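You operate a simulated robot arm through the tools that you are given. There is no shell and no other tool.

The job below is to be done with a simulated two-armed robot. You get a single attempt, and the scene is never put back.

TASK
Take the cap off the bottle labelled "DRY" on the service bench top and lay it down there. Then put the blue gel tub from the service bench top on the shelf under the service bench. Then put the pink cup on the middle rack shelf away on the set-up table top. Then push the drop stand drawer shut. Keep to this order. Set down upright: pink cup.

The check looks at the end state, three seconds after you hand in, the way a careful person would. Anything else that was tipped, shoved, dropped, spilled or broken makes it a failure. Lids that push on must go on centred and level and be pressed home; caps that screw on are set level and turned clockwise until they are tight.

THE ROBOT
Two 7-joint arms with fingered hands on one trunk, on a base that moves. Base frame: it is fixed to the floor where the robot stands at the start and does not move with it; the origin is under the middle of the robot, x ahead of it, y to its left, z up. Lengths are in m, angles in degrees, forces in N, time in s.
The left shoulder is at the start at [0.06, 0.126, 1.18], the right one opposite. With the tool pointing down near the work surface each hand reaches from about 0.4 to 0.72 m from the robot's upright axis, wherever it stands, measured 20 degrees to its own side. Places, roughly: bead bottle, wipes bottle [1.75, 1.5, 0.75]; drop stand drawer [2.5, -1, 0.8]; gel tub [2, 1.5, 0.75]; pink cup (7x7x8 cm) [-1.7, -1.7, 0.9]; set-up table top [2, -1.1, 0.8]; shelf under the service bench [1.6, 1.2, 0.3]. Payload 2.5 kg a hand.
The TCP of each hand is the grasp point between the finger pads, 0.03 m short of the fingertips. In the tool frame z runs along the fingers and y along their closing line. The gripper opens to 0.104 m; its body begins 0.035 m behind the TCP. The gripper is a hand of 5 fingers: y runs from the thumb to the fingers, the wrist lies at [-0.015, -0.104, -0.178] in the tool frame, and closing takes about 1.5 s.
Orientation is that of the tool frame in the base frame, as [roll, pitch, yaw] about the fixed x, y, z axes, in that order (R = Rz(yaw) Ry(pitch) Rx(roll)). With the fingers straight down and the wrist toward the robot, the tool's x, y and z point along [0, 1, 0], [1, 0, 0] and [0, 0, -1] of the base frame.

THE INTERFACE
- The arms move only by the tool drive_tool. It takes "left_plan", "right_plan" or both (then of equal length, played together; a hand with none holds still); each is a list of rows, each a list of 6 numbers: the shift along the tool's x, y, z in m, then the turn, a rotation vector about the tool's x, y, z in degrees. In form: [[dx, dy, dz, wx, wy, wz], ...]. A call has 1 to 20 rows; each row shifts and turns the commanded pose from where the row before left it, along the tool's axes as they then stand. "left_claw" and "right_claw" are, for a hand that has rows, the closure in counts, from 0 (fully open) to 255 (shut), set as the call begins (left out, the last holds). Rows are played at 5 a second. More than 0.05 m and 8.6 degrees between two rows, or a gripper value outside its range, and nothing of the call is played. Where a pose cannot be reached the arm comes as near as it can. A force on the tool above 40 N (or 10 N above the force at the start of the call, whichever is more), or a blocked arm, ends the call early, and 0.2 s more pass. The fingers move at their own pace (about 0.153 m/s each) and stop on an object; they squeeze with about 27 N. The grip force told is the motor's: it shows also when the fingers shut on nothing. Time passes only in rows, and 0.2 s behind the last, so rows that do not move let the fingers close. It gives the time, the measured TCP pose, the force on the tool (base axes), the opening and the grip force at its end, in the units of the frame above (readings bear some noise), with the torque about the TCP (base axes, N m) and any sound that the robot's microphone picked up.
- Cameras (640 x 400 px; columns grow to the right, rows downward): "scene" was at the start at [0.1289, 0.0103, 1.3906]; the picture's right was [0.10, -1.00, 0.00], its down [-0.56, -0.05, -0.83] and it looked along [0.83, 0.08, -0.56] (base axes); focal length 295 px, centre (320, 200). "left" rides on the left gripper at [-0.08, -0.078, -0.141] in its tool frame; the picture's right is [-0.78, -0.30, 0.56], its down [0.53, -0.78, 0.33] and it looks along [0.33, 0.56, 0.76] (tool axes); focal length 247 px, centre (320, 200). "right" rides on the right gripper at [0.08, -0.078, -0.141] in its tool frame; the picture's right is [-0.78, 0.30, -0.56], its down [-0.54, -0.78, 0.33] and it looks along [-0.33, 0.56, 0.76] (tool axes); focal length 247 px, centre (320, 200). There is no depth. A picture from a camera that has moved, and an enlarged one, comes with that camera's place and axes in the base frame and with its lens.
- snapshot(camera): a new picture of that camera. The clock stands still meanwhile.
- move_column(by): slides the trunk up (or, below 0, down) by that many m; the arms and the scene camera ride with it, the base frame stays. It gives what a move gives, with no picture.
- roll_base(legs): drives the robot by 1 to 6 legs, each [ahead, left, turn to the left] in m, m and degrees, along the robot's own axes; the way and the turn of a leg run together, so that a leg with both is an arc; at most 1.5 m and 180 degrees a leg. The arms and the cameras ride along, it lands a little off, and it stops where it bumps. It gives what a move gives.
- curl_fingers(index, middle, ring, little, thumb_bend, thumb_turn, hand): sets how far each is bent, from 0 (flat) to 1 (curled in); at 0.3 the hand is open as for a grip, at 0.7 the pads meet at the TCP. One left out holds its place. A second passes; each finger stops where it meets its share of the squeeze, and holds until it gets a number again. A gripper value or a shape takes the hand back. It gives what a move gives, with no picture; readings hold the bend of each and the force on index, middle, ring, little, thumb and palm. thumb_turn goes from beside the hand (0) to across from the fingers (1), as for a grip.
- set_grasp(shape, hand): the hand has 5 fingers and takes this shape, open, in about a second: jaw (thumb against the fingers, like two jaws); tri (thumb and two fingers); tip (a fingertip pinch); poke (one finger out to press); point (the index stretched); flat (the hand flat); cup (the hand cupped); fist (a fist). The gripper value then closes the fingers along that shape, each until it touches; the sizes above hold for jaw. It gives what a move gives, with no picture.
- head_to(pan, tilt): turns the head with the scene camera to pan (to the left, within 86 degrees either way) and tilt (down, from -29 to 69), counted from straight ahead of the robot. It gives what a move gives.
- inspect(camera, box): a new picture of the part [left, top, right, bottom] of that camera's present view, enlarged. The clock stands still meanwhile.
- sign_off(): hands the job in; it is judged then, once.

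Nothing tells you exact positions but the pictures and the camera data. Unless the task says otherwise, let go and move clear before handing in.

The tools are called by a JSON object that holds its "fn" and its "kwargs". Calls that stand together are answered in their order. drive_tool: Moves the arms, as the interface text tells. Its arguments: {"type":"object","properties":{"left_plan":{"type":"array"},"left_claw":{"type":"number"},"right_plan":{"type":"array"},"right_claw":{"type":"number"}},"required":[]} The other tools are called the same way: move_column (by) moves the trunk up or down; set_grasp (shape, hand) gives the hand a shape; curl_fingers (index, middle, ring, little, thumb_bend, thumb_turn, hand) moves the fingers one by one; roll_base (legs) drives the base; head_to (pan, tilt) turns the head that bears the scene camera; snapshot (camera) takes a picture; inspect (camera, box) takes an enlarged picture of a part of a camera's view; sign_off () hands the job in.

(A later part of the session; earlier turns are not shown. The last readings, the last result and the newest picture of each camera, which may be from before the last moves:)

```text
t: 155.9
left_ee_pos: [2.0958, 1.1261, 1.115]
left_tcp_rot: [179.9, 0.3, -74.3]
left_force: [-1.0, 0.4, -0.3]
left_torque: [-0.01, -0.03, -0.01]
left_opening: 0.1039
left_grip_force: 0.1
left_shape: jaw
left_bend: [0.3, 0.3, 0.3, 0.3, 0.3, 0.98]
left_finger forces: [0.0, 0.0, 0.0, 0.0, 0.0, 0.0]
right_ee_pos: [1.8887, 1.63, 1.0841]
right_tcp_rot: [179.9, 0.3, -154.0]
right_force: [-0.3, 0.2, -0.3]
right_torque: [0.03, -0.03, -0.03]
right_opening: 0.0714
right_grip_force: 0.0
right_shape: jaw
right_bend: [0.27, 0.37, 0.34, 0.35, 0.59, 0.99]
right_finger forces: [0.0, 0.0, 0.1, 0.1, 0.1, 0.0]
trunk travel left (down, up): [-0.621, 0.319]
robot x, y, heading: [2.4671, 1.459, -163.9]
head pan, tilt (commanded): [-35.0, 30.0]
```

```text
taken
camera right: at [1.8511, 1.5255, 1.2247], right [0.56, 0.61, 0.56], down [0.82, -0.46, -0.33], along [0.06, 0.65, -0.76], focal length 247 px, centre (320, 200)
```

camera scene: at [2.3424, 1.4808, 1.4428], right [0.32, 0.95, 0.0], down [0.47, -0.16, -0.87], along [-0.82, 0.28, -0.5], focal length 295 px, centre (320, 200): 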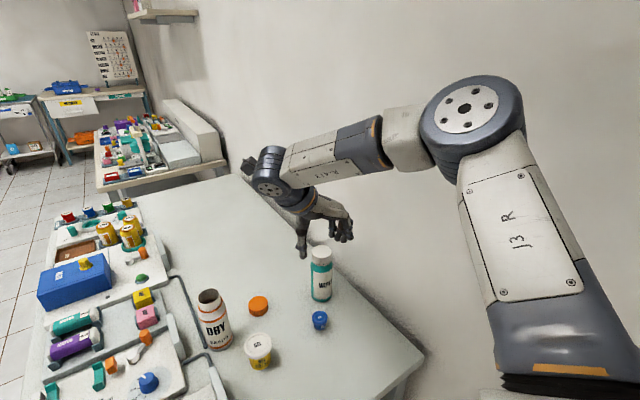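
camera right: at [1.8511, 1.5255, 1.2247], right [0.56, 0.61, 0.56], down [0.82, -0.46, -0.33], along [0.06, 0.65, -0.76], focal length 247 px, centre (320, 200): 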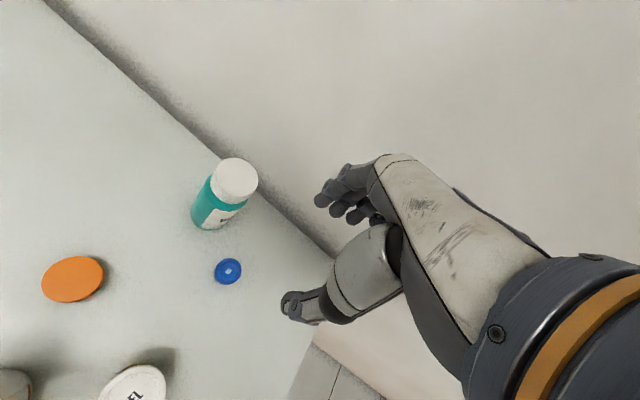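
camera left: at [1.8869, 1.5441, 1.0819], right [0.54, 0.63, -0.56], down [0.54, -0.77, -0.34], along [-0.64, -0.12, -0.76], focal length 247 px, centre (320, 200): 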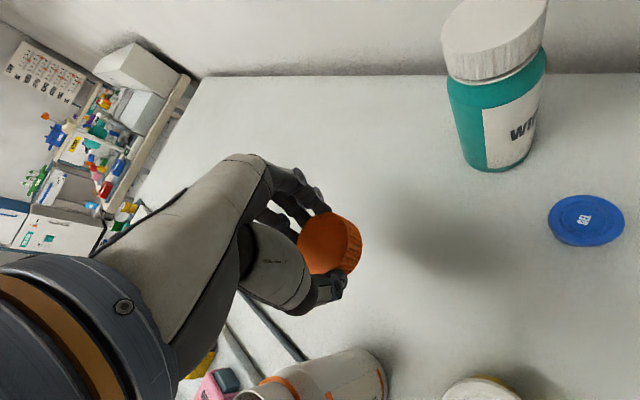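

{"fn": "drive_tool", "kwargs": {"right_plan": [[0.008, 0.0015, 0.02, 0, 0, 0], [0, 0, 0.035, 0, 0, 0], [0, 0, 0.035, 0, 0, 0], [0, 0, 0.03, 0, 0, 0], [0, 0, 0, 0, 0, 0]]}}

{"fn": "inspect", "kwargs": {"camera": "right", "box": [160, 160, 400, 400]}}

{"fn": "inspect", "kwargs": {"camera": "scene", "box": [230, 150, 390, 350]}}

```text
t: 157.1
left_ee_pos: [2.096, 1.127, 1.1156]
left_tcp_rot: [179.8, 0.1, -74.1]
left_force: [1.1, 0.2, 0.2]
left_torque: [0.0, 0.02, 0.05]
left_opening: 0.1037
left_grip_force: 0.0
left_shape: jaw
left_bend: [0.3, 0.3, 0.3, 0.3, 0.3, 0.98]
left_finger forces: [0.0, 0.1, 0.0, 0.1, 0.0, 0.1]
right_ee_pos: [1.8934, 1.6381, 0.9726]
right_tcp_rot: [-180.0, 0.2, -153.9]
right_force: [-0.3, -0.6, -0.3]
right_torque: [-0.02, 0.03, 0.01]
right_opening: 0.0717
right_grip_force: 0.1
right_shape: jaw
right_bend: [0.27, 0.37, 0.34, 0.35, 0.59, 0.99]
right_finger forces: [0.1, 0.0, 0.0, 0.0, 0.0, 0.0]
right hand out of reach, approached as far as the arm can: row 4
trunk travel left (down, up): [-0.621, 0.319]
robot x, y, heading: [2.4666, 1.4591, -163.6]
head pan, tilt (commanded): [-35.0, 30.0]
```

```text
1.67 times, centred on (280, 280) of right
camera zoom: at [1.8541, 1.5321, 1.1136], right [0.56, 0.61, 0.56], down [0.82, -0.46, -0.33], along [0.06, 0.65, -0.76], focal length 412 px, centre (387, 67)
```

zoom: 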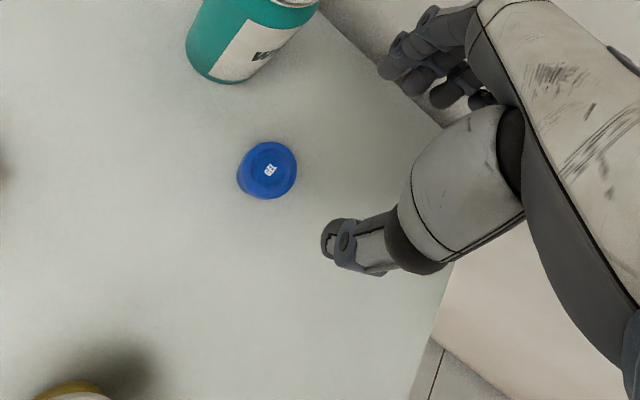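

```text
2.00 times, centred on (310, 250) of scene
camera zoom: at [2.3422, 1.4808, 1.4427], right [0.32, 0.95, 0.0], down [0.47, -0.16, -0.87], along [-0.82, 0.28, -0.5], focal length 591 px, centre (340, 100)
```

zoom: 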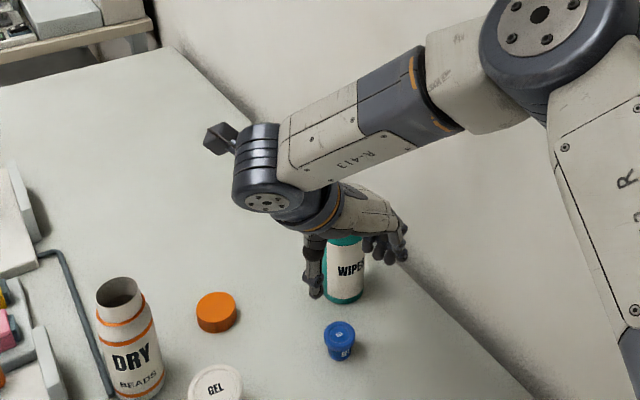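

The hand is limited in going lower with the trunk this high, so I lower the trunk 8 cm and then correct the 1.5 cm offset to the blue tub.

{"fn": "move_column", "kwargs": {"by": -0.08}}

{"fn": "drive_tool", "kwargs": {"right_plan": [[0.008, -0.0015, 0, 0, 0, 0], [0.0077, -0.0015, 0, 0, 0, 0], [0, 0, 0, 0, 0, 0]]}}

{"fn": "inspect", "kwargs": {"camera": "right", "box": [160, 160, 400, 400]}}

{"fn": "snapshot", "kwargs": {"camera": "scene"}}

```text
t: 158.3
left_ee_pos: [2.0962, 1.1256, 1.0365]
left_tcp_rot: [179.7, 0.2, -74.2]
left_force: [-0.4, -0.1, -1.1]
left_torque: [0.01, 0.01, -0.01]
left_opening: 0.1039
left_grip_force: 0.0
left_shape: jaw
left_bend: [0.3, 0.3, 0.3, 0.3, 0.3, 0.98]
left_finger forces: [0.1, 0.0, 0.1, 0.0, 0.1, 0.1]
right_ee_pos: [1.8931, 1.6382, 0.8937]
right_tcp_rot: [179.9, 0.3, -153.7]
right_force: [-0.1, -0.5, 0.4]
right_torque: [-0.02, 0.01, 0.02]
right_opening: 0.0716
right_grip_force: 0.1
right_shape: jaw
right_bend: [0.27, 0.37, 0.34, 0.35, 0.59, 0.99]
right_finger forces: [0.0, 0.0, 0.1, 0.1, 0.0, 0.0]
trunk travel left (down, up): [-0.541, 0.399]
robot x, y, heading: [2.4653, 1.4597, -163.5]
head pan, tilt (commanded): [-35.0, 30.0]
```

```text
t: 159.1
left_ee_pos: [2.0956, 1.1262, 1.0348]
left_tcp_rot: [179.8, 0.2, -74.3]
left_force: [-0.3, -0.1, 0.3]
left_torque: [0.0, -0.02, 0.0]
left_opening: 0.1038
left_grip_force: 0.0
left_shape: jaw
left_bend: [0.3, 0.3, 0.3, 0.3, 0.3, 0.98]
left_finger forces: [0.0, 0.0, 0.1, 0.0, 0.1, 0.0]
right_ee_pos: [1.8877, 1.6339, 0.8988]
right_tcp_rot: [-179.9, 0.1, -153.8]
right_force: [0.2, 0.9, -0.3]
right_torque: [0.0, 0.01, 0.02]
right_opening: 0.0717
right_grip_force: 0.0
right_shape: jaw
right_bend: [0.27, 0.37, 0.34, 0.35, 0.59, 0.99]
right_finger forces: [0.0, 0.1, 0.1, 0.0, 0.1, 0.1]
right hand out of reach, approached as far as the arm can: row 1, 2
trunk travel left (down, up): [-0.541, 0.399]
robot x, y, heading: [2.463, 1.4625, -163.4]
head pan, tilt (commanded): [-35.0, 30.0]
```

```text
1.67 times, centred on (280, 280) of right
camera zoom: at [1.8495, 1.5297, 1.0411], right [0.56, 0.61, 0.56], down [0.82, -0.46, -0.33], along [0.06, 0.65, -0.76], focal length 412 px, centre (387, 67)
```

zoom: 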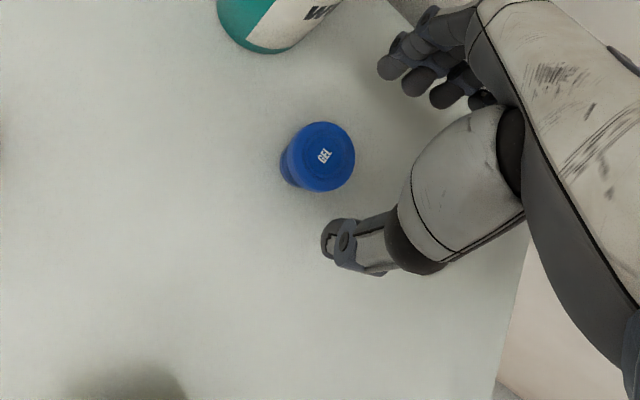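

```text
taken
camera scene: at [2.3423, 1.4809, 1.3628], right [0.32, 0.95, 0.0], down [0.47, -0.16, -0.87], along [-0.82, 0.28, -0.5], focal length 295 px, centre (320, 200)
```

scene: 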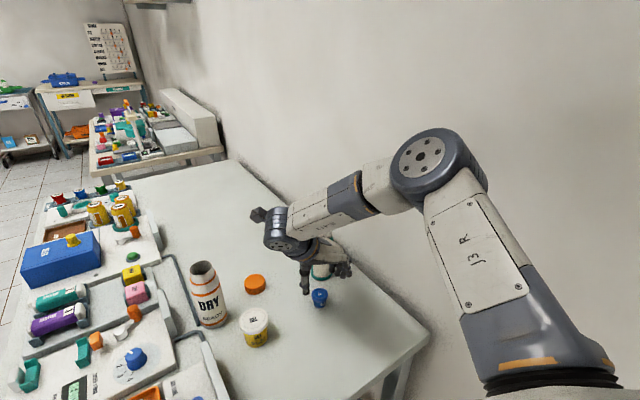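

The arm is at its limit, so I nudge the base instead: 13 mm ahead, 6 mm left.

{"fn": "roll_base", "kwargs": {"legs": [[0.013, 0.006, 0]]}}

{"fn": "inspect", "kwargs": {"camera": "right", "box": [160, 160, 400, 400]}}

```text
t: 159.9
left_ee_pos: [2.0858, 1.1159, 1.0351]
left_tcp_rot: [179.7, 0.3, -74.2]
left_force: [-0.3, 1.1, -0.9]
left_torque: [0.03, 0.04, -0.01]
left_opening: 0.104
left_grip_force: 0.0
left_shape: jaw
left_bend: [0.3, 0.3, 0.3, 0.3, 0.3, 0.98]
left_finger forces: [0.1, 0.0, 0.0, 0.0, 0.0, 0.1]
right_ee_pos: [1.8772, 1.6247, 0.8991]
right_tcp_rot: [-179.9, 0.2, -153.8]
right_force: [0.0, -0.1, 0.1]
right_torque: [0.03, 0.02, -0.01]
right_opening: 0.0717
right_grip_force: 0.1
right_shape: jaw
right_bend: [0.27, 0.37, 0.34, 0.35, 0.59, 0.99]
right_finger forces: [0.0, 0.1, 0.0, 0.0, 0.1, 0.1]
trunk travel left (down, up): [-0.541, 0.399]
robot x, y, heading: [2.4575, 1.4535, -163.8]
head pan, tilt (commanded): [-35.0, 30.0]
```

```text
1.67 times, centred on (280, 280) of right
camera zoom: at [1.8382, 1.5199, 1.0408], right [0.56, 0.61, 0.56], down [0.82, -0.46, -0.33], along [0.06, 0.65, -0.76], focal length 412 px, centre (387, 67)
```

zoom: 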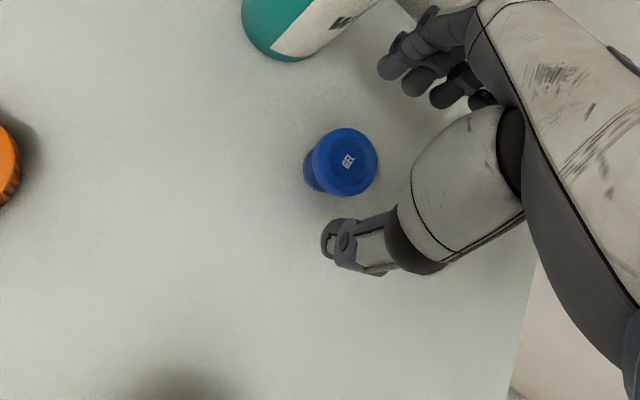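

The blue tub is now centred between thumb and fingers. I lower the trunk about 5.8 cm to grip height.

{"fn": "move_column", "kwargs": {"by": -0.035}}

{"fn": "inspect", "kwargs": {"camera": "right", "box": [160, 160, 400, 400]}}

{"fn": "inspect", "kwargs": {"camera": "scene", "box": [220, 180, 400, 360]}}

```text
t: 160.7
left_ee_pos: [2.0854, 1.1167, 1.0006]
left_tcp_rot: [179.8, 0.3, -74.2]
left_force: [0.8, -0.3, 0.3]
left_torque: [0.0, 0.02, 0.01]
left_opening: 0.1037
left_grip_force: 0.0
left_shape: jaw
left_bend: [0.3, 0.3, 0.3, 0.3, 0.3, 0.98]
left_finger forces: [0.1, 0.0, 0.1, 0.0, 0.0, 0.1]
right_ee_pos: [1.8768, 1.626, 0.865]
right_tcp_rot: [-179.9, 0.2, -153.7]
right_force: [1.2, 0.7, 0.1]
right_torque: [-0.01, -0.01, 0.02]
right_opening: 0.0716
right_grip_force: 0.1
right_shape: jaw
right_bend: [0.27, 0.37, 0.34, 0.35, 0.59, 0.99]
right_finger forces: [0.1, 0.0, 0.0, 0.0, 0.1, 0.0]
trunk travel left (down, up): [-0.506, 0.434]
robot x, y, heading: [2.4529, 1.4497, -164.0]
head pan, tilt (commanded): [-35.0, 30.0]
```

```text
1.67 times, centred on (280, 280) of right
camera zoom: at [1.8387, 1.5203, 1.0062], right [0.56, 0.61, 0.56], down [0.82, -0.46, -0.33], along [0.06, 0.65, -0.76], focal length 412 px, centre (387, 67)
```

zoom: 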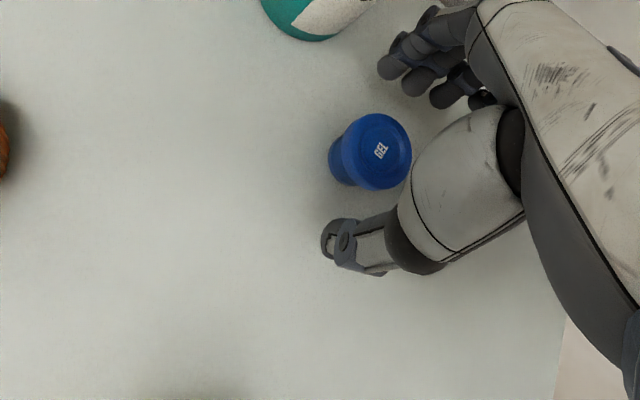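

```text
2.22 times, centred on (310, 270) of scene
camera zoom: at [2.3314, 1.4713, 1.3277], right [0.32, 0.95, 0.0], down [0.47, -0.16, -0.87], along [-0.82, 0.28, -0.5], focal length 656 px, centre (342, 44)
```

zoom: 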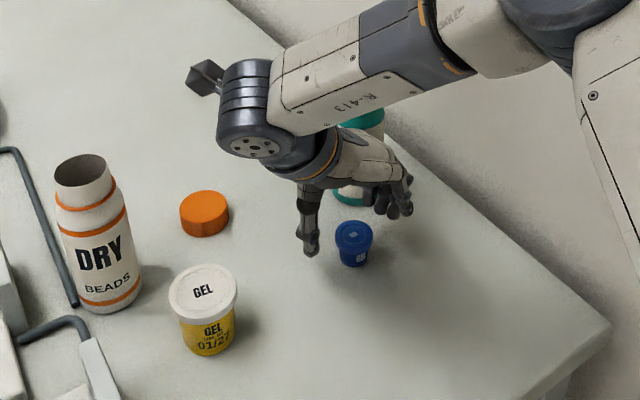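

{"fn": "move_column", "kwargs": {"by": -0.025}}

{"fn": "inspect", "kwargs": {"camera": "right", "box": [160, 160, 400, 400]}}

{"fn": "inspect", "kwargs": {"camera": "scene", "box": [250, 180, 390, 320]}}

```text
t: 161.4
left_ee_pos: [2.0849, 1.1161, 0.9759]
left_tcp_rot: [179.8, 0.2, -74.2]
left_force: [-0.2, 0.0, -0.1]
left_torque: [-0.04, 0.02, -0.02]
left_opening: 0.1037
left_grip_force: 0.1
left_shape: jaw
left_bend: [0.3, 0.3, 0.3, 0.3, 0.3, 0.98]
left_finger forces: [0.0, 0.0, 0.0, 0.0, 0.1, 0.1]
right_ee_pos: [1.8769, 1.6255, 0.8399]
right_tcp_rot: [-179.9, 0.1, -153.8]
right_force: [-0.1, -0.5, 0.5]
right_torque: [0.0, -0.01, 0.01]
right_opening: 0.0716
right_grip_force: 0.0
right_shape: jaw
right_bend: [0.27, 0.37, 0.34, 0.35, 0.59, 0.99]
right_finger forces: [0.1, 0.0, 0.0, 0.1, 0.1, 0.1]
trunk travel left (down, up): [-0.481, 0.459]
robot x, y, heading: [2.4594, 1.4493, -163.7]
head pan, tilt (commanded): [-35.0, 30.0]
```

```text
1.67 times, centred on (280, 280) of right
camera zoom: at [1.8387, 1.5202, 0.9812], right [0.56, 0.61, 0.56], down [0.82, -0.46, -0.33], along [0.06, 0.65, -0.76], focal length 412 px, centre (387, 67)
```

zoom: 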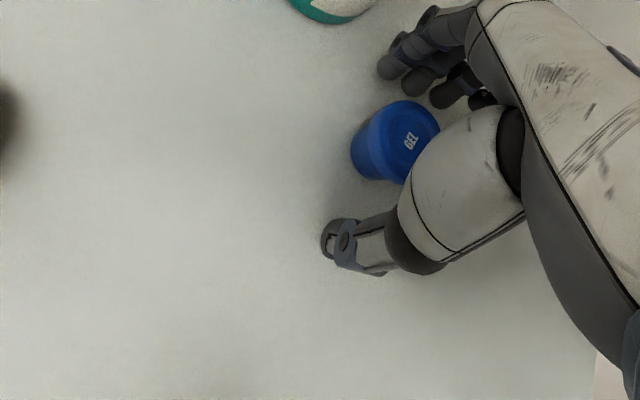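

```text
2.86 times, centred on (320, 250) of scene
camera zoom: at [2.3315, 1.4714, 1.3027], right [0.32, 0.95, 0.0], down [0.47, -0.16, -0.87], along [-0.82, 0.28, -0.5], focal length 844 px, centre (320, 57)
```

zoom: 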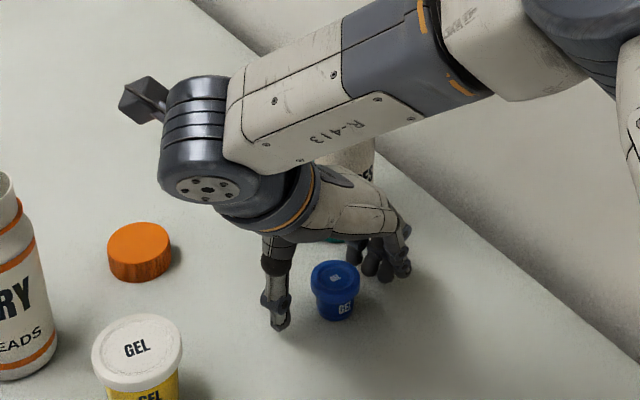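

The tub is between thumb and fingers at the right height. I close the right hand on it.

{"fn": "drive_tool", "kwargs": {"right_plan": [[0, 0, 0, 0, 0, 0], [0, 0, 0, 0, 0, 0], [0, 0, 0, 0, 0, 0], [0, 0, 0, 0, 0, 0], [0, 0, 0, 0, 0, 0], [0, 0, 0, 0, 0, 0], [0, 0, 0, 0, 0, 0]], "right_claw": 255}}

{"fn": "inspect", "kwargs": {"camera": "right", "box": [160, 160, 400, 400]}}

{"fn": "inspect", "kwargs": {"camera": "scene", "box": [250, 180, 390, 320]}}

```text
t: 163.0
left_ee_pos: [2.0847, 1.1164, 0.9747]
left_tcp_rot: [179.7, 0.2, -74.2]
left_force: [-0.3, 0.0, 0.6]
left_torque: [0.02, -0.01, 0.02]
left_opening: 0.104
left_grip_force: 0.0
left_shape: jaw
left_bend: [0.3, 0.3, 0.3, 0.3, 0.3, 0.98]
left_finger forces: [0.0, 0.1, 0.1, 0.0, 0.0, 0.0]
right_ee_pos: [1.8769, 1.6253, 0.8399]
right_tcp_rot: [-179.9, 0.2, -153.8]
right_force: [-0.3, 0.0, -1.0]
right_torque: [-0.01, 0.04, -0.04]
right_opening: 0.0243
right_grip_force: 26.8
right_shape: jaw
right_bend: [0.73, 0.55, 0.58, 0.62, 0.77, 1.0]
right_finger forces: [10.9, 7.7, 4.5, 0.0, 20.4, 0.0]
trunk travel left (down, up): [-0.481, 0.459]
robot x, y, heading: [2.4545, 1.4492, -163.6]
head pan, tilt (commanded): [-35.0, 30.0]
```

```text
1.67 times, centred on (280, 280) of right
camera zoom: at [1.8386, 1.5202, 0.9811], right [0.56, 0.61, 0.56], down [0.82, -0.46, -0.33], along [0.06, 0.65, -0.76], focal length 412 px, centre (387, 67)
```

zoom: 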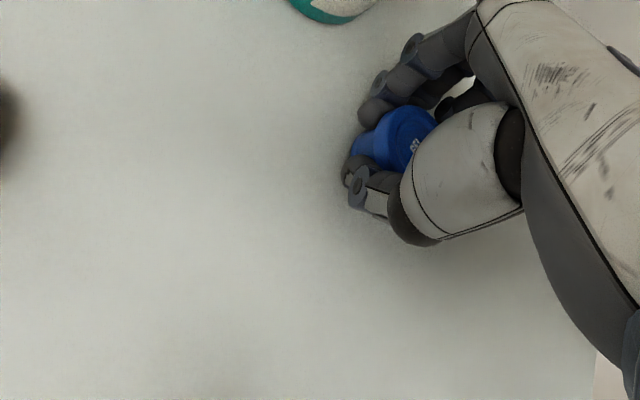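

```text
2.86 times, centred on (320, 250) of scene
camera zoom: at [2.3313, 1.4713, 1.3027], right [0.32, 0.95, 0.0], down [0.47, -0.16, -0.87], along [-0.82, 0.28, -0.5], focal length 844 px, centre (320, 57)
```

zoom: 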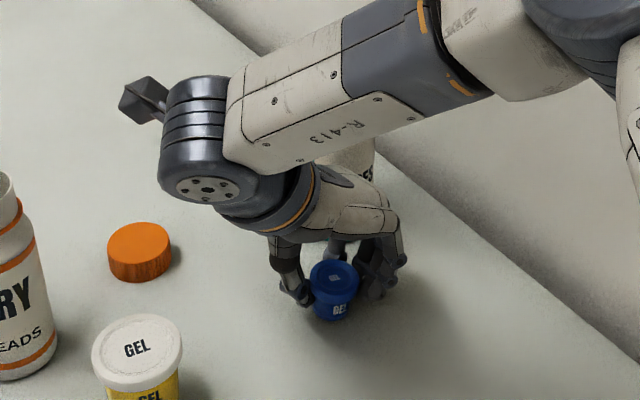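

The tub is gripped (27 N). I lift it straight up with the trunk.

{"fn": "move_column", "kwargs": {"by": 0.05}}

{"fn": "inspect", "kwargs": {"camera": "scene", "box": [230, 150, 410, 330]}}

{"fn": "move_column", "kwargs": {"by": 0.2}}

{"fn": "snapshot", "kwargs": {"camera": "scene"}}

{"fn": "snapshot", "kwargs": {"camera": "right"}}

```text
t: 163.9
left_ee_pos: [2.0862, 1.1155, 1.0259]
left_tcp_rot: [179.8, 0.2, -74.2]
left_force: [-0.8, 1.2, -0.1]
left_torque: [0.01, -0.01, -0.01]
left_opening: 0.1036
left_grip_force: 0.1
left_shape: jaw
left_bend: [0.3, 0.3, 0.3, 0.3, 0.3, 0.98]
left_finger forces: [0.1, 0.0, 0.1, 0.1, 0.0, 0.1]
right_ee_pos: [1.8771, 1.6248, 0.8901]
right_tcp_rot: [-179.9, 0.0, -153.8]
right_force: [-0.3, 0.3, -1.0]
right_torque: [-0.01, -0.02, 0.02]
right_opening: 0.0244
right_grip_force: 27.0
right_shape: jaw
right_bend: [0.73, 0.55, 0.58, 0.62, 0.77, 1.0]
right_finger forces: [10.8, 7.7, 4.5, 0.1, 20.5, 0.1]
trunk travel left (down, up): [-0.531, 0.409]
robot x, y, heading: [2.4502, 1.4465, -163.8]
head pan, tilt (commanded): [-35.0, 30.0]
```

```text
2.22 times, centred on (320, 240) of scene
camera zoom: at [2.3312, 1.4713, 1.3528], right [0.32, 0.95, 0.0], down [0.47, -0.16, -0.87], along [-0.82, 0.28, -0.5], focal length 656 px, centre (320, 111)
```

zoom: 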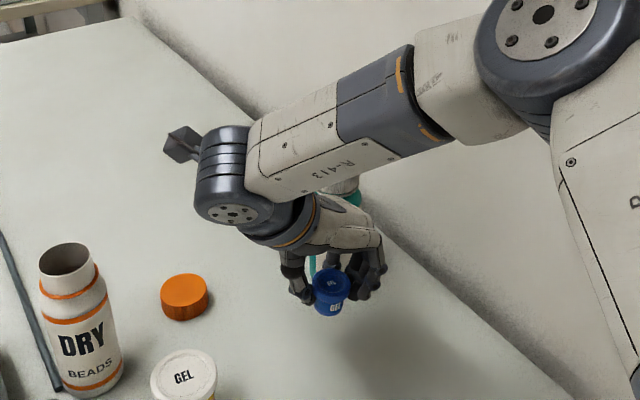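

```text
t: 166.1
left_ee_pos: [2.0846, 1.1166, 1.2252]
left_tcp_rot: [179.8, 0.1, -74.2]
left_force: [0.5, -0.4, 0.4]
left_torque: [0.01, 0.02, 0.0]
left_opening: 0.1038
left_grip_force: 0.1
left_shape: jaw
left_bend: [0.3, 0.3, 0.3, 0.3, 0.3, 0.98]
left_finger forces: [0.0, 0.0, 0.0, 0.1, 0.1, 0.0]
right_ee_pos: [1.8759, 1.6266, 1.0907]
right_tcp_rot: [-179.9, 0.1, -153.7]
right_force: [0.4, 0.3, -0.3]
right_torque: [-0.02, -0.02, 0.0]
right_opening: 0.0245
right_grip_force: 27.5
right_shape: jaw
right_bend: [0.73, 0.55, 0.58, 0.62, 0.77, 1.0]
right_finger forces: [10.8, 7.7, 4.6, 0.0, 20.3, 0.0]
trunk travel left (down, up): [-0.731, 0.209]
robot x, y, heading: [2.4549, 1.4512, -163.7]
head pan, tilt (commanded): [-35.0, 30.0]
```

```text
taken
camera scene: at [2.3313, 1.4713, 1.5527], right [0.32, 0.95, 0.0], down [0.47, -0.16, -0.87], along [-0.82, 0.28, -0.5], focal length 295 px, centre (320, 200)
```

scene: 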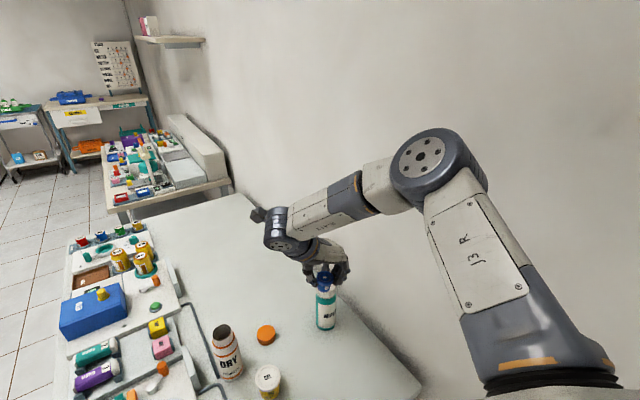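

```text
taken
camera right: at [1.8385, 1.5202, 1.231], right [0.56, 0.61, 0.56], down [0.82, -0.46, -0.33], along [0.06, 0.65, -0.76], focal length 247 px, centre (320, 200)
```

right: 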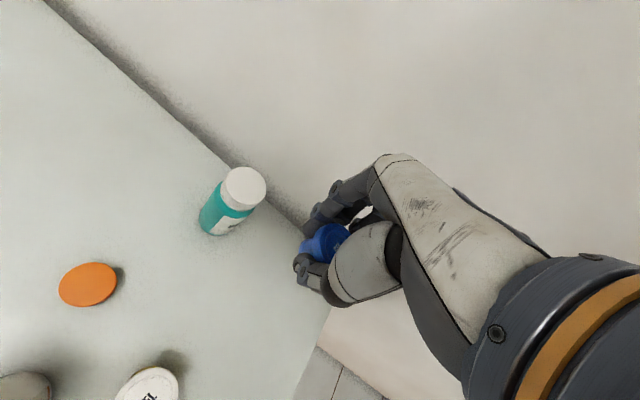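

The tub is held securely. Now I back the robot away from the bench end and shift left, so I can lower the arms outside the bench and reach in over the shelf.

{"fn": "roll_base", "kwargs": {"legs": [[-0.25, 0, 0]]}}

{"fn": "drive_tool", "kwargs": {"right_plan": [[0, 0, 0, 0, 0, -8], [0, 0, 0, 0, 0, -8], [0, 0, 0, 0, 0, -8], [0, 0, 0, 0, 0, -8], [0, 0, 0, 0, 0, -8], [0, 0, 0, 0, 0, -8], [0, 0, 0, 0, 0, -8], [0, 0, 0, 0, 0, -8], [0, 0, 0, 0, 0, -8], [0, 0, 0, 0, 0, -8], [0, 0, 0, 0, 0, 0]]}}

{"fn": "head_to", "kwargs": {"pan": -10, "tilt": 45}}

{"fn": "snapshot", "kwargs": {"camera": "scene"}}

```text
t: 167.9
left_ee_pos: [2.3231, 1.187, 1.2245]
left_tcp_rot: [179.8, 0.3, -74.1]
left_force: [0.3, 0.4, 0.3]
left_torque: [0.01, 0.04, 0.0]
left_opening: 0.1039
left_grip_force: 0.1
left_shape: jaw
left_bend: [0.3, 0.3, 0.3, 0.3, 0.3, 0.98]
left_finger forces: [0.1, 0.1, 0.0, 0.0, 0.1, 0.0]
right_ee_pos: [2.1149, 1.6946, 1.0896]
right_tcp_rot: [-179.9, 0.2, -153.8]
right_force: [0.8, -0.7, 1.0]
right_torque: [0.01, 0.0, 0.0]
right_opening: 0.0244
right_grip_force: 26.8
right_shape: jaw
right_bend: [0.73, 0.55, 0.58, 0.62, 0.77, 1.0]
right_finger forces: [10.9, 7.7, 4.7, 0.1, 20.5, 0.1]
trunk travel left (down, up): [-0.731, 0.209]
robot x, y, heading: [2.6904, 1.5185, -163.9]
head pan, tilt (commanded): [-35.0, 30.0]
```

```text
t: 170.3
left_ee_pos: [2.3241, 1.1854, 1.2253]
left_tcp_rot: [179.7, 0.2, -74.1]
left_force: [0.1, 0.5, -0.3]
left_torque: [-0.02, 0.02, -0.02]
left_opening: 0.1035
left_grip_force: 0.0
left_shape: jaw
left_bend: [0.3, 0.3, 0.3, 0.3, 0.3, 0.98]
left_finger forces: [0.0, 0.1, 0.0, 0.0, 0.1, 0.0]
right_ee_pos: [2.1151, 1.6942, 1.0906]
right_tcp_rot: [-180.0, -0.1, -73.7]
right_force: [0.2, -0.1, 0.0]
right_torque: [0.02, 0.01, -0.02]
right_opening: 0.0243
right_grip_force: 27.5
right_shape: jaw
right_bend: [0.73, 0.55, 0.59, 0.62, 0.77, 1.0]
right_finger forces: [10.9, 7.8, 4.7, 0.1, 20.3, 0.0]
trunk travel left (down, up): [-0.731, 0.209]
robot x, y, heading: [2.6935, 1.5257, -163.7]
head pan, tilt (commanded): [-35.0, 30.0]
```

```text
t: 171.2
left_ee_pos: [2.3227, 1.1853, 1.2259]
left_tcp_rot: [179.8, 0.2, -74.1]
left_force: [0.7, -0.1, -0.1]
left_torque: [-0.01, 0.03, 0.01]
left_opening: 0.1038
left_grip_force: 0.0
left_shape: jaw
left_bend: [0.3, 0.3, 0.3, 0.3, 0.3, 0.98]
left_finger forces: [0.1, 0.0, 0.0, 0.1, 0.1, 0.1]
right_ee_pos: [2.1148, 1.6945, 1.0899]
right_tcp_rot: [-179.9, -0.1, -73.8]
right_force: [0.2, 0.4, -0.8]
right_torque: [-0.02, 0.01, 0.0]
right_opening: 0.0242
right_grip_force: 27.4
right_shape: jaw
right_bend: [0.73, 0.55, 0.59, 0.62, 0.77, 1.0]
right_finger forces: [10.9, 7.8, 4.8, 0.0, 20.2, 0.1]
trunk travel left (down, up): [-0.731, 0.209]
robot x, y, heading: [2.6905, 1.5221, -163.6]
head pan, tilt (commanded): [-10.0, 45.0]
```

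```text
taken
camera scene: at [2.574, 1.5029, 1.5302], right [-0.11, 0.99, 0.0], down [0.7, 0.08, -0.71], along [-0.7, -0.08, -0.71], focal length 295 px, centre (320, 200)
```

scene: 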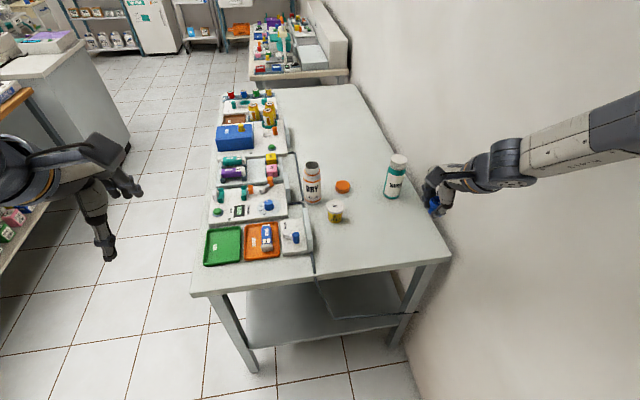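

I bring the tub in front of me, and slide the base left so the free part of the bench end and shelf is before my right hand.

{"fn": "drive_tool", "kwargs": {"right_plan": [[0.034, -0.004, 0, 0, 0, 0], [0.034, -0.004, 0, 0, 0, 0], [0.034, -0.004, 0, 0, 0, 0], [0.034, -0.004, 0, 0, 0, 0], [0.034, -0.004, 0, 0, 0, 0], [0, 0, 0, 0, 0, 0]]}}

{"fn": "roll_base", "kwargs": {"legs": [[0, 0.2, 0]]}}

{"fn": "head_to", "kwargs": {"pan": -5, "tilt": 50}}

{"fn": "snapshot", "kwargs": {"camera": "scene"}}

```text
t: 172.6
left_ee_pos: [2.3228, 1.186, 1.2248]
left_tcp_rot: [179.8, 0.2, -74.1]
left_force: [0.0, 0.4, -0.7]
left_torque: [0.02, -0.01, 0.01]
left_opening: 0.1036
left_grip_force: 0.1
left_shape: jaw
left_bend: [0.3, 0.3, 0.3, 0.3, 0.3, 0.98]
left_finger forces: [0.1, 0.0, 0.0, 0.0, 0.0, 0.0]
right_ee_pos: [2.1815, 1.5359, 1.0918]
right_tcp_rot: [-179.8, -0.1, -73.8]
right_force: [0.1, 0.4, -0.3]
right_torque: [-0.02, -0.04, 0.03]
right_opening: 0.0244
right_grip_force: 27.4
right_shape: jaw
right_bend: [0.73, 0.55, 0.59, 0.62, 0.77, 1.0]
right_finger forces: [10.9, 7.8, 4.9, 0.1, 19.7, 0.0]
trunk travel left (down, up): [-0.731, 0.209]
robot x, y, heading: [2.6955, 1.5229, -163.8]
head pan, tilt (commanded): [-10.0, 45.0]
```

```text
t: 174.2
left_ee_pos: [2.3797, 0.9941, 1.2255]
left_tcp_rot: [179.8, 0.4, -74.1]
left_force: [0.3, 0.2, 0.2]
left_torque: [-0.03, -0.03, -0.01]
left_opening: 0.1037
left_grip_force: 0.0
left_shape: jaw
left_bend: [0.3, 0.3, 0.3, 0.3, 0.3, 0.98]
left_finger forces: [0.1, 0.0, 0.0, 0.0, 0.0, 0.0]
right_ee_pos: [2.2387, 1.3452, 1.0905]
right_tcp_rot: [-179.8, 0.0, -73.8]
right_force: [0.4, 0.0, -0.5]
right_torque: [-0.02, -0.01, 0.01]
right_opening: 0.0244
right_grip_force: 27.0
right_shape: jaw
right_bend: [0.73, 0.55, 0.59, 0.62, 0.77, 1.0]
right_finger forces: [10.9, 7.8, 4.9, 0.0, 19.9, 0.0]
trunk travel left (down, up): [-0.731, 0.209]
robot x, y, heading: [2.746, 1.3293, -163.7]
head pan, tilt (commanded): [-10.0, 45.0]
```

```text
t: 174.8
left_ee_pos: [2.3781, 0.9938, 1.2251]
left_tcp_rot: [179.8, 0.2, -74.1]
left_force: [-0.6, 0.1, 0.3]
left_torque: [0.0, -0.05, -0.03]
left_opening: 0.1039
left_grip_force: 0.1
left_shape: jaw
left_bend: [0.3, 0.3, 0.3, 0.3, 0.3, 0.98]
left_finger forces: [0.1, 0.0, 0.1, 0.0, 0.0, 0.0]
right_ee_pos: [2.2374, 1.3451, 1.0898]
right_tcp_rot: [-179.8, -0.1, -73.8]
right_force: [-0.3, -0.5, -0.6]
right_torque: [-0.01, -0.01, 0.02]
right_opening: 0.0243
right_grip_force: 26.8
right_shape: jaw
right_bend: [0.73, 0.55, 0.59, 0.62, 0.77, 1.0]
right_finger forces: [10.9, 7.8, 4.8, 0.1, 19.7, 0.0]
trunk travel left (down, up): [-0.731, 0.209]
robot x, y, heading: [2.746, 1.3357, -163.7]
head pan, tilt (commanded): [-5.0, 50.0]
```

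```text
taken
camera scene: at [2.6353, 1.3049, 1.5232], right [-0.2, 0.98, 0.0], down [0.75, 0.15, -0.64], along [-0.63, -0.13, -0.77], focal length 295 px, centre (320, 200)
```

scene: 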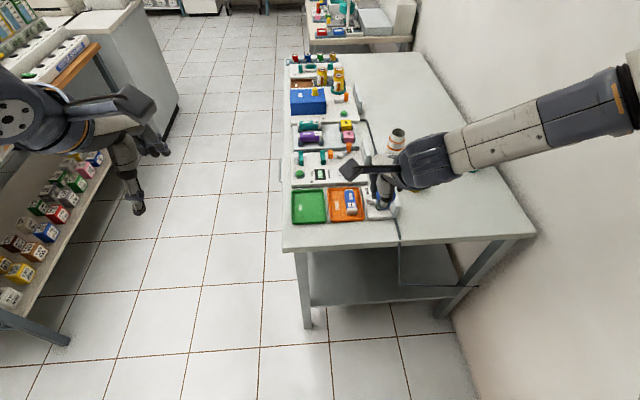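

{"fn": "roll_base", "kwargs": {"legs": [[-0.1, 0, 0]]}}

{"fn": "move_column", "kwargs": {"by": -0.4}}

{"fn": "head_to", "kwargs": {"pan": -10, "tilt": 35}}

{"fn": "snapshot", "kwargs": {"camera": "scene"}}

{"fn": "snapshot", "kwargs": {"camera": "right"}}

```text
t: 176.0
left_ee_pos: [2.4756, 1.0214, 1.2249]
left_tcp_rot: [179.7, 0.2, -74.1]
left_force: [0.3, -0.1, -0.8]
left_torque: [0.02, -0.01, -0.01]
left_opening: 0.104
left_grip_force: 0.1
left_shape: jaw
left_bend: [0.3, 0.3, 0.3, 0.3, 0.3, 0.98]
left_finger forces: [0.1, 0.0, 0.0, 0.0, 0.0, 0.0]
right_ee_pos: [2.3334, 1.3734, 1.0908]
right_tcp_rot: [-180.0, -0.1, -73.7]
right_force: [-0.1, 0.0, 0.7]
right_torque: [0.02, 0.02, 0.01]
right_opening: 0.0242
right_grip_force: 27.7
right_shape: jaw
right_bend: [0.73, 0.55, 0.59, 0.62, 0.77, 1.0]
right_finger forces: [10.9, 7.9, 4.8, 0.0, 19.8, 0.0]
trunk travel left (down, up): [-0.731, 0.209]
robot x, y, heading: [2.8415, 1.3592, -163.7]
head pan, tilt (commanded): [-5.0, 50.0]
```

```text
t: 179.8
left_ee_pos: [2.4745, 1.0217, 0.8241]
left_tcp_rot: [179.9, 0.2, -74.1]
left_force: [-0.4, 0.1, -0.4]
left_torque: [0.0, 0.0, 0.01]
left_opening: 0.1039
left_grip_force: 0.0
left_shape: jaw
left_bend: [0.3, 0.3, 0.3, 0.3, 0.3, 0.98]
left_finger forces: [0.0, 0.1, 0.1, 0.0, 0.1, 0.0]
right_ee_pos: [2.3336, 1.373, 0.6898]
right_tcp_rot: [-179.8, -0.1, -73.7]
right_force: [-0.7, 0.3, 0.2]
right_torque: [0.0, -0.01, 0.0]
right_opening: 0.0246
right_grip_force: 27.5
right_shape: jaw
right_bend: [0.73, 0.55, 0.59, 0.62, 0.77, 1.0]
right_finger forces: [10.8, 7.8, 4.9, 0.0, 19.8, 0.0]
trunk travel left (down, up): [-0.331, 0.609]
robot x, y, heading: [2.8434, 1.3525, -163.6]
head pan, tilt (commanded): [-5.0, 50.0]
```

```text
t: 180.6
left_ee_pos: [2.4759, 1.023, 0.8247]
left_tcp_rot: [179.8, 0.2, -74.2]
left_force: [0.0, -0.4, 0.0]
left_torque: [0.03, 0.03, -0.02]
left_opening: 0.1039
left_grip_force: 0.1
left_shape: jaw
left_bend: [0.3, 0.3, 0.3, 0.3, 0.3, 0.98]
left_finger forces: [0.1, 0.0, 0.0, 0.1, 0.0, 0.0]
right_ee_pos: [2.334, 1.3729, 0.6908]
right_tcp_rot: [-179.8, -0.2, -73.6]
right_force: [-0.1, 0.8, 0.0]
right_torque: [0.03, -0.01, -0.01]
right_opening: 0.0243
right_grip_force: 27.0
right_shape: jaw
right_bend: [0.73, 0.55, 0.59, 0.62, 0.77, 1.0]
right_finger forces: [10.8, 7.8, 4.9, 0.0, 19.8, 0.0]
trunk travel left (down, up): [-0.331, 0.609]
robot x, y, heading: [2.8438, 1.356, -163.8]
head pan, tilt (commanded): [-10.0, 35.0]
```

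```text
taken
camera scene: at [2.7189, 1.338, 1.1449], right [-0.11, 0.99, 0.0], down [0.57, 0.06, -0.82], along [-0.81, -0.09, -0.57], focal length 295 px, centre (320, 200)
```

scene: 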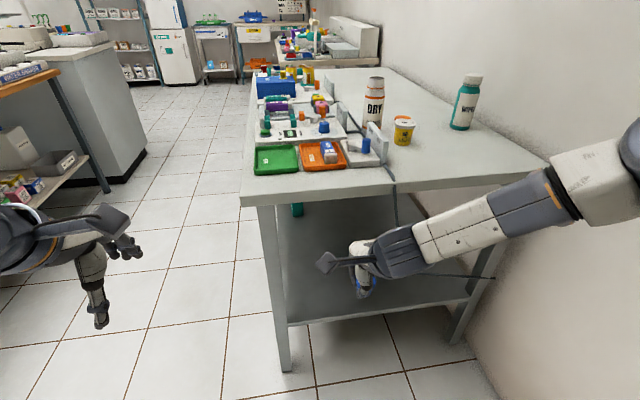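

```text
taken
camera right: at [2.4294, 1.3179, 0.8312], right [-0.5, 0.66, 0.55], down [0.6, 0.73, -0.33], along [-0.62, 0.16, -0.76], focal length 247 px, centre (320, 200)
```

right: 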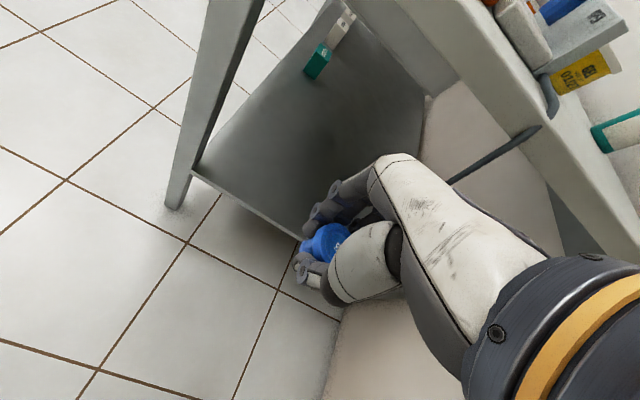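

The shelf top is at z≈0.303, its near edge at about 0.17 m ahead of the hand, free of things at this end (only a FILTERS box far in). I check how my right forearm and elbow lie before moving under the bench.

{"fn": "head_to", "kwargs": {"pan": -45, "tilt": 45}}

{"fn": "snapshot", "kwargs": {"camera": "scene"}}

```text
t: 181.6
left_ee_pos: [2.4739, 1.0222, 0.8253]
left_tcp_rot: [179.8, 0.2, -74.0]
left_force: [-0.1, 0.3, -0.3]
left_torque: [0.0, 0.0, 0.0]
left_opening: 0.1037
left_grip_force: 0.1
left_shape: jaw
left_bend: [0.3, 0.3, 0.3, 0.3, 0.3, 0.98]
left_finger forces: [0.0, 0.0, 0.0, 0.0, 0.1, 0.1]
right_ee_pos: [2.333, 1.3731, 0.6896]
right_tcp_rot: [-179.8, -0.1, -73.8]
right_force: [0.2, 0.6, -0.3]
right_torque: [0.02, 0.01, 0.0]
right_opening: 0.0245
right_grip_force: 26.7
right_shape: jaw
right_bend: [0.73, 0.55, 0.59, 0.62, 0.77, 1.0]
right_finger forces: [10.8, 7.7, 4.9, 0.0, 19.8, 0.0]
trunk travel left (down, up): [-0.331, 0.609]
robot x, y, heading: [2.8397, 1.3602, -163.7]
head pan, tilt (commanded): [-45.0, 45.0]
```

```text
taken
camera scene: at [2.7351, 1.3867, 1.1302], right [0.48, 0.88, 0.0], down [0.62, -0.34, -0.71], along [-0.62, 0.34, -0.71], focal length 295 px, centre (320, 200)
```

scene: 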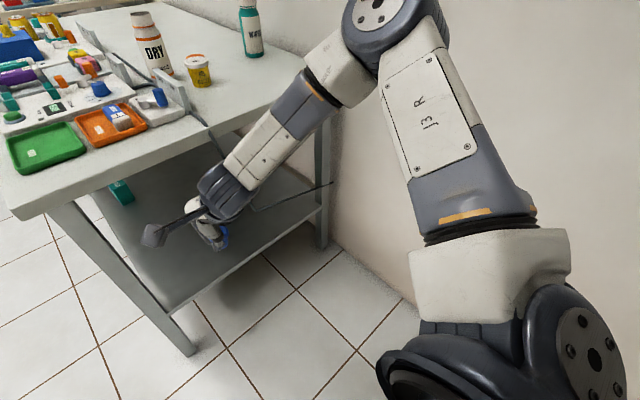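

My elbow is up high; I'd like it lower and outward before going under the bench. I turn the hand counterclockwise (which pushes the elbow down/out) and look.

{"fn": "drive_tool", "kwargs": {"right_plan": [[0, 0, 0, 0, 0, -8], [0, 0, 0, 0, 0, -8], [0, 0, 0, 0, 0, -8], [0, 0, 0, 0, 0, -8], [0, 0, 0, 0, 0, -8], [0, 0, 0, 0, 0, 0]]}}

{"fn": "snapshot", "kwargs": {"camera": "scene"}}

```text
t: 183.0
left_ee_pos: [2.4746, 1.0208, 0.8242]
left_tcp_rot: [179.8, 0.2, -74.1]
left_force: [-0.7, 0.2, 0.4]
left_torque: [0.0, 0.03, -0.01]
left_opening: 0.1039
left_grip_force: 0.0
left_shape: jaw
left_bend: [0.3, 0.3, 0.3, 0.3, 0.3, 0.98]
left_finger forces: [0.0, 0.0, 0.0, 0.1, 0.1, 0.1]
right_ee_pos: [2.3341, 1.3693, 0.6869]
right_tcp_rot: [-179.9, 0.0, -36.7]
right_force: [-0.4, 1.3, -1.2]
right_torque: [-0.05, 0.0, 0.01]
right_opening: 0.0243
right_grip_force: 26.7
right_shape: jaw
right_bend: [0.73, 0.55, 0.59, 0.62, 0.77, 1.0]
right_finger forces: [10.8, 7.8, 5.0, 0.0, 19.5, 0.0]
right hand out of reach, approached as far as the arm can: row 5
trunk travel left (down, up): [-0.331, 0.609]
robot x, y, heading: [2.8448, 1.3521, -163.4]
head pan, tilt (commanded): [-45.0, 45.0]
```

```text
taken
camera scene: at [2.7351, 1.3868, 1.1301], right [0.48, 0.88, 0.0], down [0.62, -0.34, -0.71], along [-0.62, 0.34, -0.71], focal length 295 px, centre (320, 200)
```

scene: 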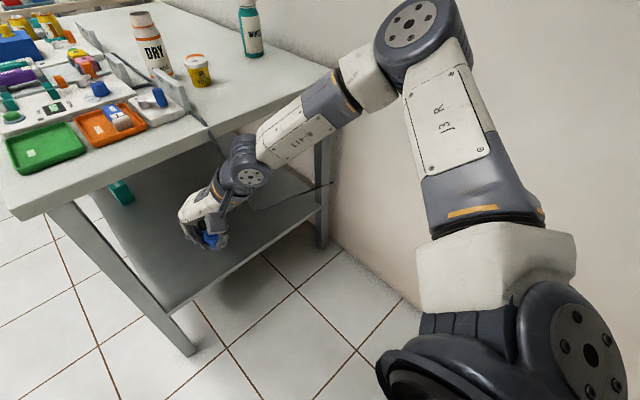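

The elbow stays fairly high but outside the bench; by placing the tub close to the shelf's near edge (about 5 cm in), wrist and forearm stay outside too. I turn the hand back a bit and lower the trunk 0.30 m.

{"fn": "drive_tool", "kwargs": {"right_plan": [[0, 0, 0, 0, 0, 7.5], [0, 0, 0, 0, 0, 7.5], [0, 0, 0, 0, 0, 0]]}}

{"fn": "move_column", "kwargs": {"by": -0.3}}

{"fn": "snapshot", "kwargs": {"camera": "scene"}}

{"fn": "snapshot", "kwargs": {"camera": "right"}}

```text
t: 183.8
left_ee_pos: [2.4742, 1.021, 0.8232]
left_tcp_rot: [179.8, 0.4, -74.3]
left_force: [-0.4, -1.4, -0.1]
left_torque: [-0.01, -0.04, 0.0]
left_opening: 0.1039
left_grip_force: 0.1
left_shape: jaw
left_bend: [0.3, 0.3, 0.3, 0.3, 0.3, 0.98]
left_finger forces: [0.0, 0.0, 0.0, 0.0, 0.1, 0.1]
right_ee_pos: [2.3335, 1.3673, 0.6875]
right_tcp_rot: [180.0, 0.2, -51.7]
right_force: [0.8, 0.2, -0.7]
right_torque: [0.0, -0.01, -0.01]
right_opening: 0.0242
right_grip_force: 26.8
right_shape: jaw
right_bend: [0.73, 0.55, 0.59, 0.62, 0.77, 1.0]
right_finger forces: [10.8, 7.9, 5.1, 0.0, 19.2, 0.1]
trunk travel left (down, up): [-0.331, 0.609]
robot x, y, heading: [2.8468, 1.3623, -163.7]
head pan, tilt (commanded): [-45.0, 45.0]
```

```text
t: 186.8
left_ee_pos: [2.4743, 1.0212, 0.526]
left_tcp_rot: [179.8, 0.2, -74.1]
left_force: [0.2, -0.2, -0.2]
left_torque: [-0.01, 0.0, 0.03]
left_opening: 0.1038
left_grip_force: 0.1
left_shape: jaw
left_bend: [0.3, 0.3, 0.3, 0.3, 0.3, 0.98]
left_finger forces: [0.0, 0.0, 0.0, 0.1, 0.0, 0.0]
right_ee_pos: [2.3349, 1.3691, 0.388]
right_tcp_rot: [180.0, 0.1, -51.6]
right_force: [0.3, 0.3, -0.3]
right_torque: [0.01, -0.01, 0.01]
right_opening: 0.0241
right_grip_force: 27.4
right_shape: jaw
right_bend: [0.73, 0.55, 0.59, 0.62, 0.77, 1.0]
right_finger forces: [10.6, 7.8, 5.0, 0.0, 19.2, 0.0]
trunk travel left (down, up): [-0.031, 0.909]
robot x, y, heading: [2.8482, 1.3571, -163.8]
head pan, tilt (commanded): [-45.0, 45.0]
```

```text
taken
camera scene: at [2.7351, 1.3868, 0.8302], right [0.48, 0.88, 0.0], down [0.62, -0.34, -0.71], along [-0.62, 0.34, -0.71], focal length 295 px, centre (320, 200)
```

scene: 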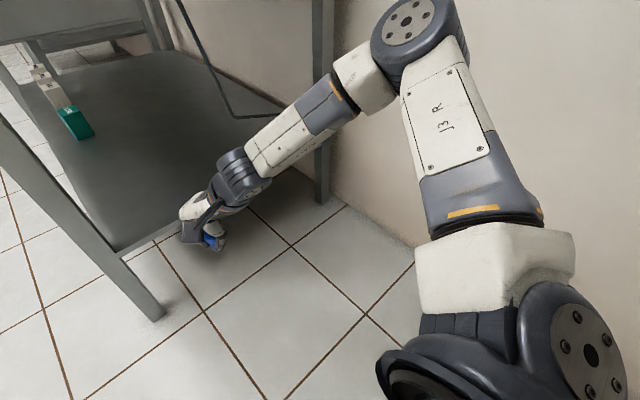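

```text
taken
camera right: at [2.4436, 1.3539, 0.5284], right [-0.71, 0.42, 0.56], down [0.28, 0.9, -0.33], along [-0.64, -0.08, -0.76], focal length 247 px, centre (320, 200)
```

right: 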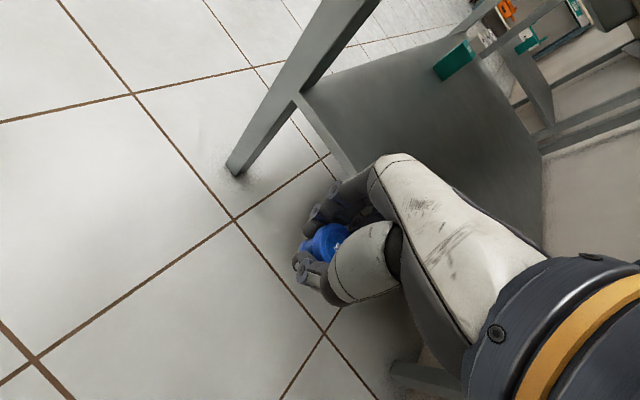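

The path is clear: the cable and the leg stay well right/left of the hand. I drive ahead 0.23 m so the tub is over the shelf.

{"fn": "roll_base", "kwargs": {"legs": [[0.12, 0, 0]]}}

{"fn": "snapshot", "kwargs": {"camera": "scene"}}

{"fn": "snapshot", "kwargs": {"camera": "right"}}

```text
t: 188.0
left_ee_pos: [2.3595, 0.9873, 0.5253]
left_tcp_rot: [179.8, 0.3, -74.2]
left_force: [0.3, -0.4, -0.2]
left_torque: [-0.01, 0.01, 0.02]
left_opening: 0.1041
left_grip_force: 0.1
left_shape: jaw
left_bend: [0.3, 0.3, 0.3, 0.3, 0.3, 0.98]
left_finger forces: [0.0, 0.1, 0.0, 0.0, 0.1, 0.0]
right_ee_pos: [2.217, 1.3344, 0.3879]
right_tcp_rot: [179.9, 0.2, -51.7]
right_force: [-0.3, 0.3, 0.1]
right_torque: [0.01, 0.02, -0.01]
right_opening: 0.0244
right_grip_force: 27.0
right_shape: jaw
right_bend: [0.73, 0.55, 0.59, 0.62, 0.77, 1.0]
right_finger forces: [10.8, 7.9, 5.1, 0.0, 19.2, 0.0]
trunk travel left (down, up): [-0.031, 0.909]
robot x, y, heading: [2.7278, 1.3225, -163.8]
head pan, tilt (commanded): [-45.0, 45.0]
```

```text
taken
camera scene: at [2.6195, 1.3529, 0.8301], right [0.48, 0.88, 0.0], down [0.62, -0.34, -0.71], along [-0.62, 0.34, -0.71], focal length 295 px, centre (320, 200)
```

scene: 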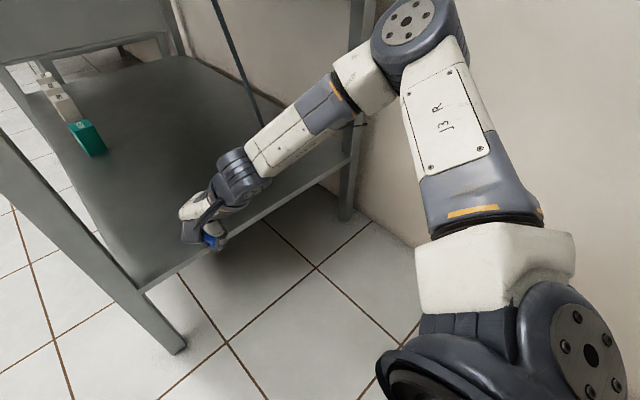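

```text
taken
camera right: at [2.328, 1.3199, 0.5285], right [-0.71, 0.42, 0.56], down [0.28, 0.9, -0.33], along [-0.64, -0.08, -0.76], focal length 247 px, centre (320, 200)
```

right: 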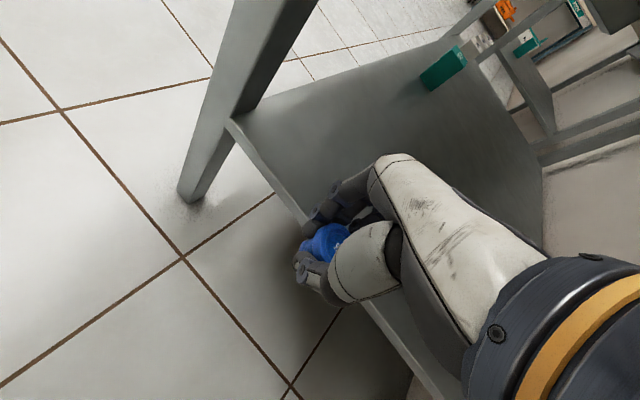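

{"fn": "roll_base", "kwargs": {"legs": [[0.112, 0, 0]]}}

{"fn": "snapshot", "kwargs": {"camera": "scene"}}

{"fn": "snapshot", "kwargs": {"camera": "right"}}

```text
t: 189.2
left_ee_pos: [2.2507, 0.9564, 0.5244]
left_tcp_rot: [179.9, 0.2, -74.2]
left_force: [-0.4, -0.3, -0.1]
left_torque: [-0.03, 0.03, 0.0]
left_opening: 0.1038
left_grip_force: 0.0
left_shape: jaw
left_bend: [0.3, 0.3, 0.3, 0.3, 0.3, 0.98]
left_finger forces: [0.0, 0.0, 0.0, 0.0, 0.0, 0.1]
right_ee_pos: [2.1101, 1.3044, 0.3873]
right_tcp_rot: [-180.0, 0.1, -51.7]
right_force: [-0.3, 0.3, 0.0]
right_torque: [0.01, 0.01, 0.0]
right_opening: 0.0244
right_grip_force: 27.0
right_shape: jaw
right_bend: [0.73, 0.55, 0.59, 0.62, 0.77, 1.0]
right_finger forces: [10.5, 7.9, 5.0, 0.0, 19.2, 0.0]
trunk travel left (down, up): [-0.031, 0.909]
robot x, y, heading: [2.6213, 1.2909, -164.0]
head pan, tilt (commanded): [-45.0, 45.0]
```

```text
taken
camera scene: at [2.5112, 1.3214, 0.8301], right [0.48, 0.88, 0.0], down [0.62, -0.34, -0.71], along [-0.62, 0.34, -0.71], focal length 295 px, centre (320, 200)
```

scene: 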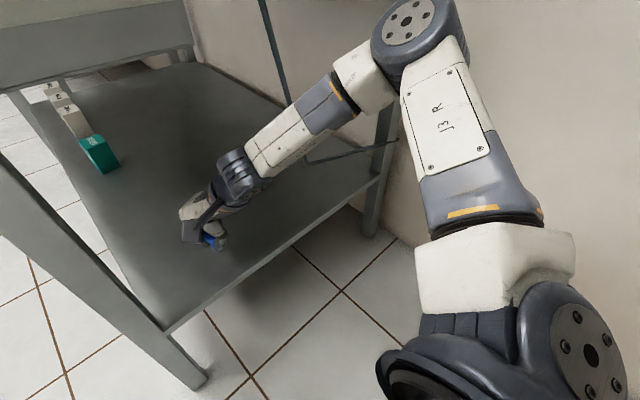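

```text
taken
camera right: at [2.2195, 1.2891, 0.5285], right [-0.71, 0.43, 0.56], down [0.28, 0.9, -0.33], along [-0.64, -0.08, -0.76], focal length 247 px, centre (320, 200)
```

right: 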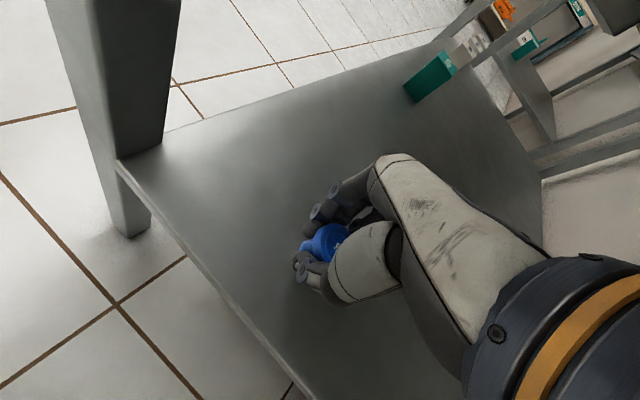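

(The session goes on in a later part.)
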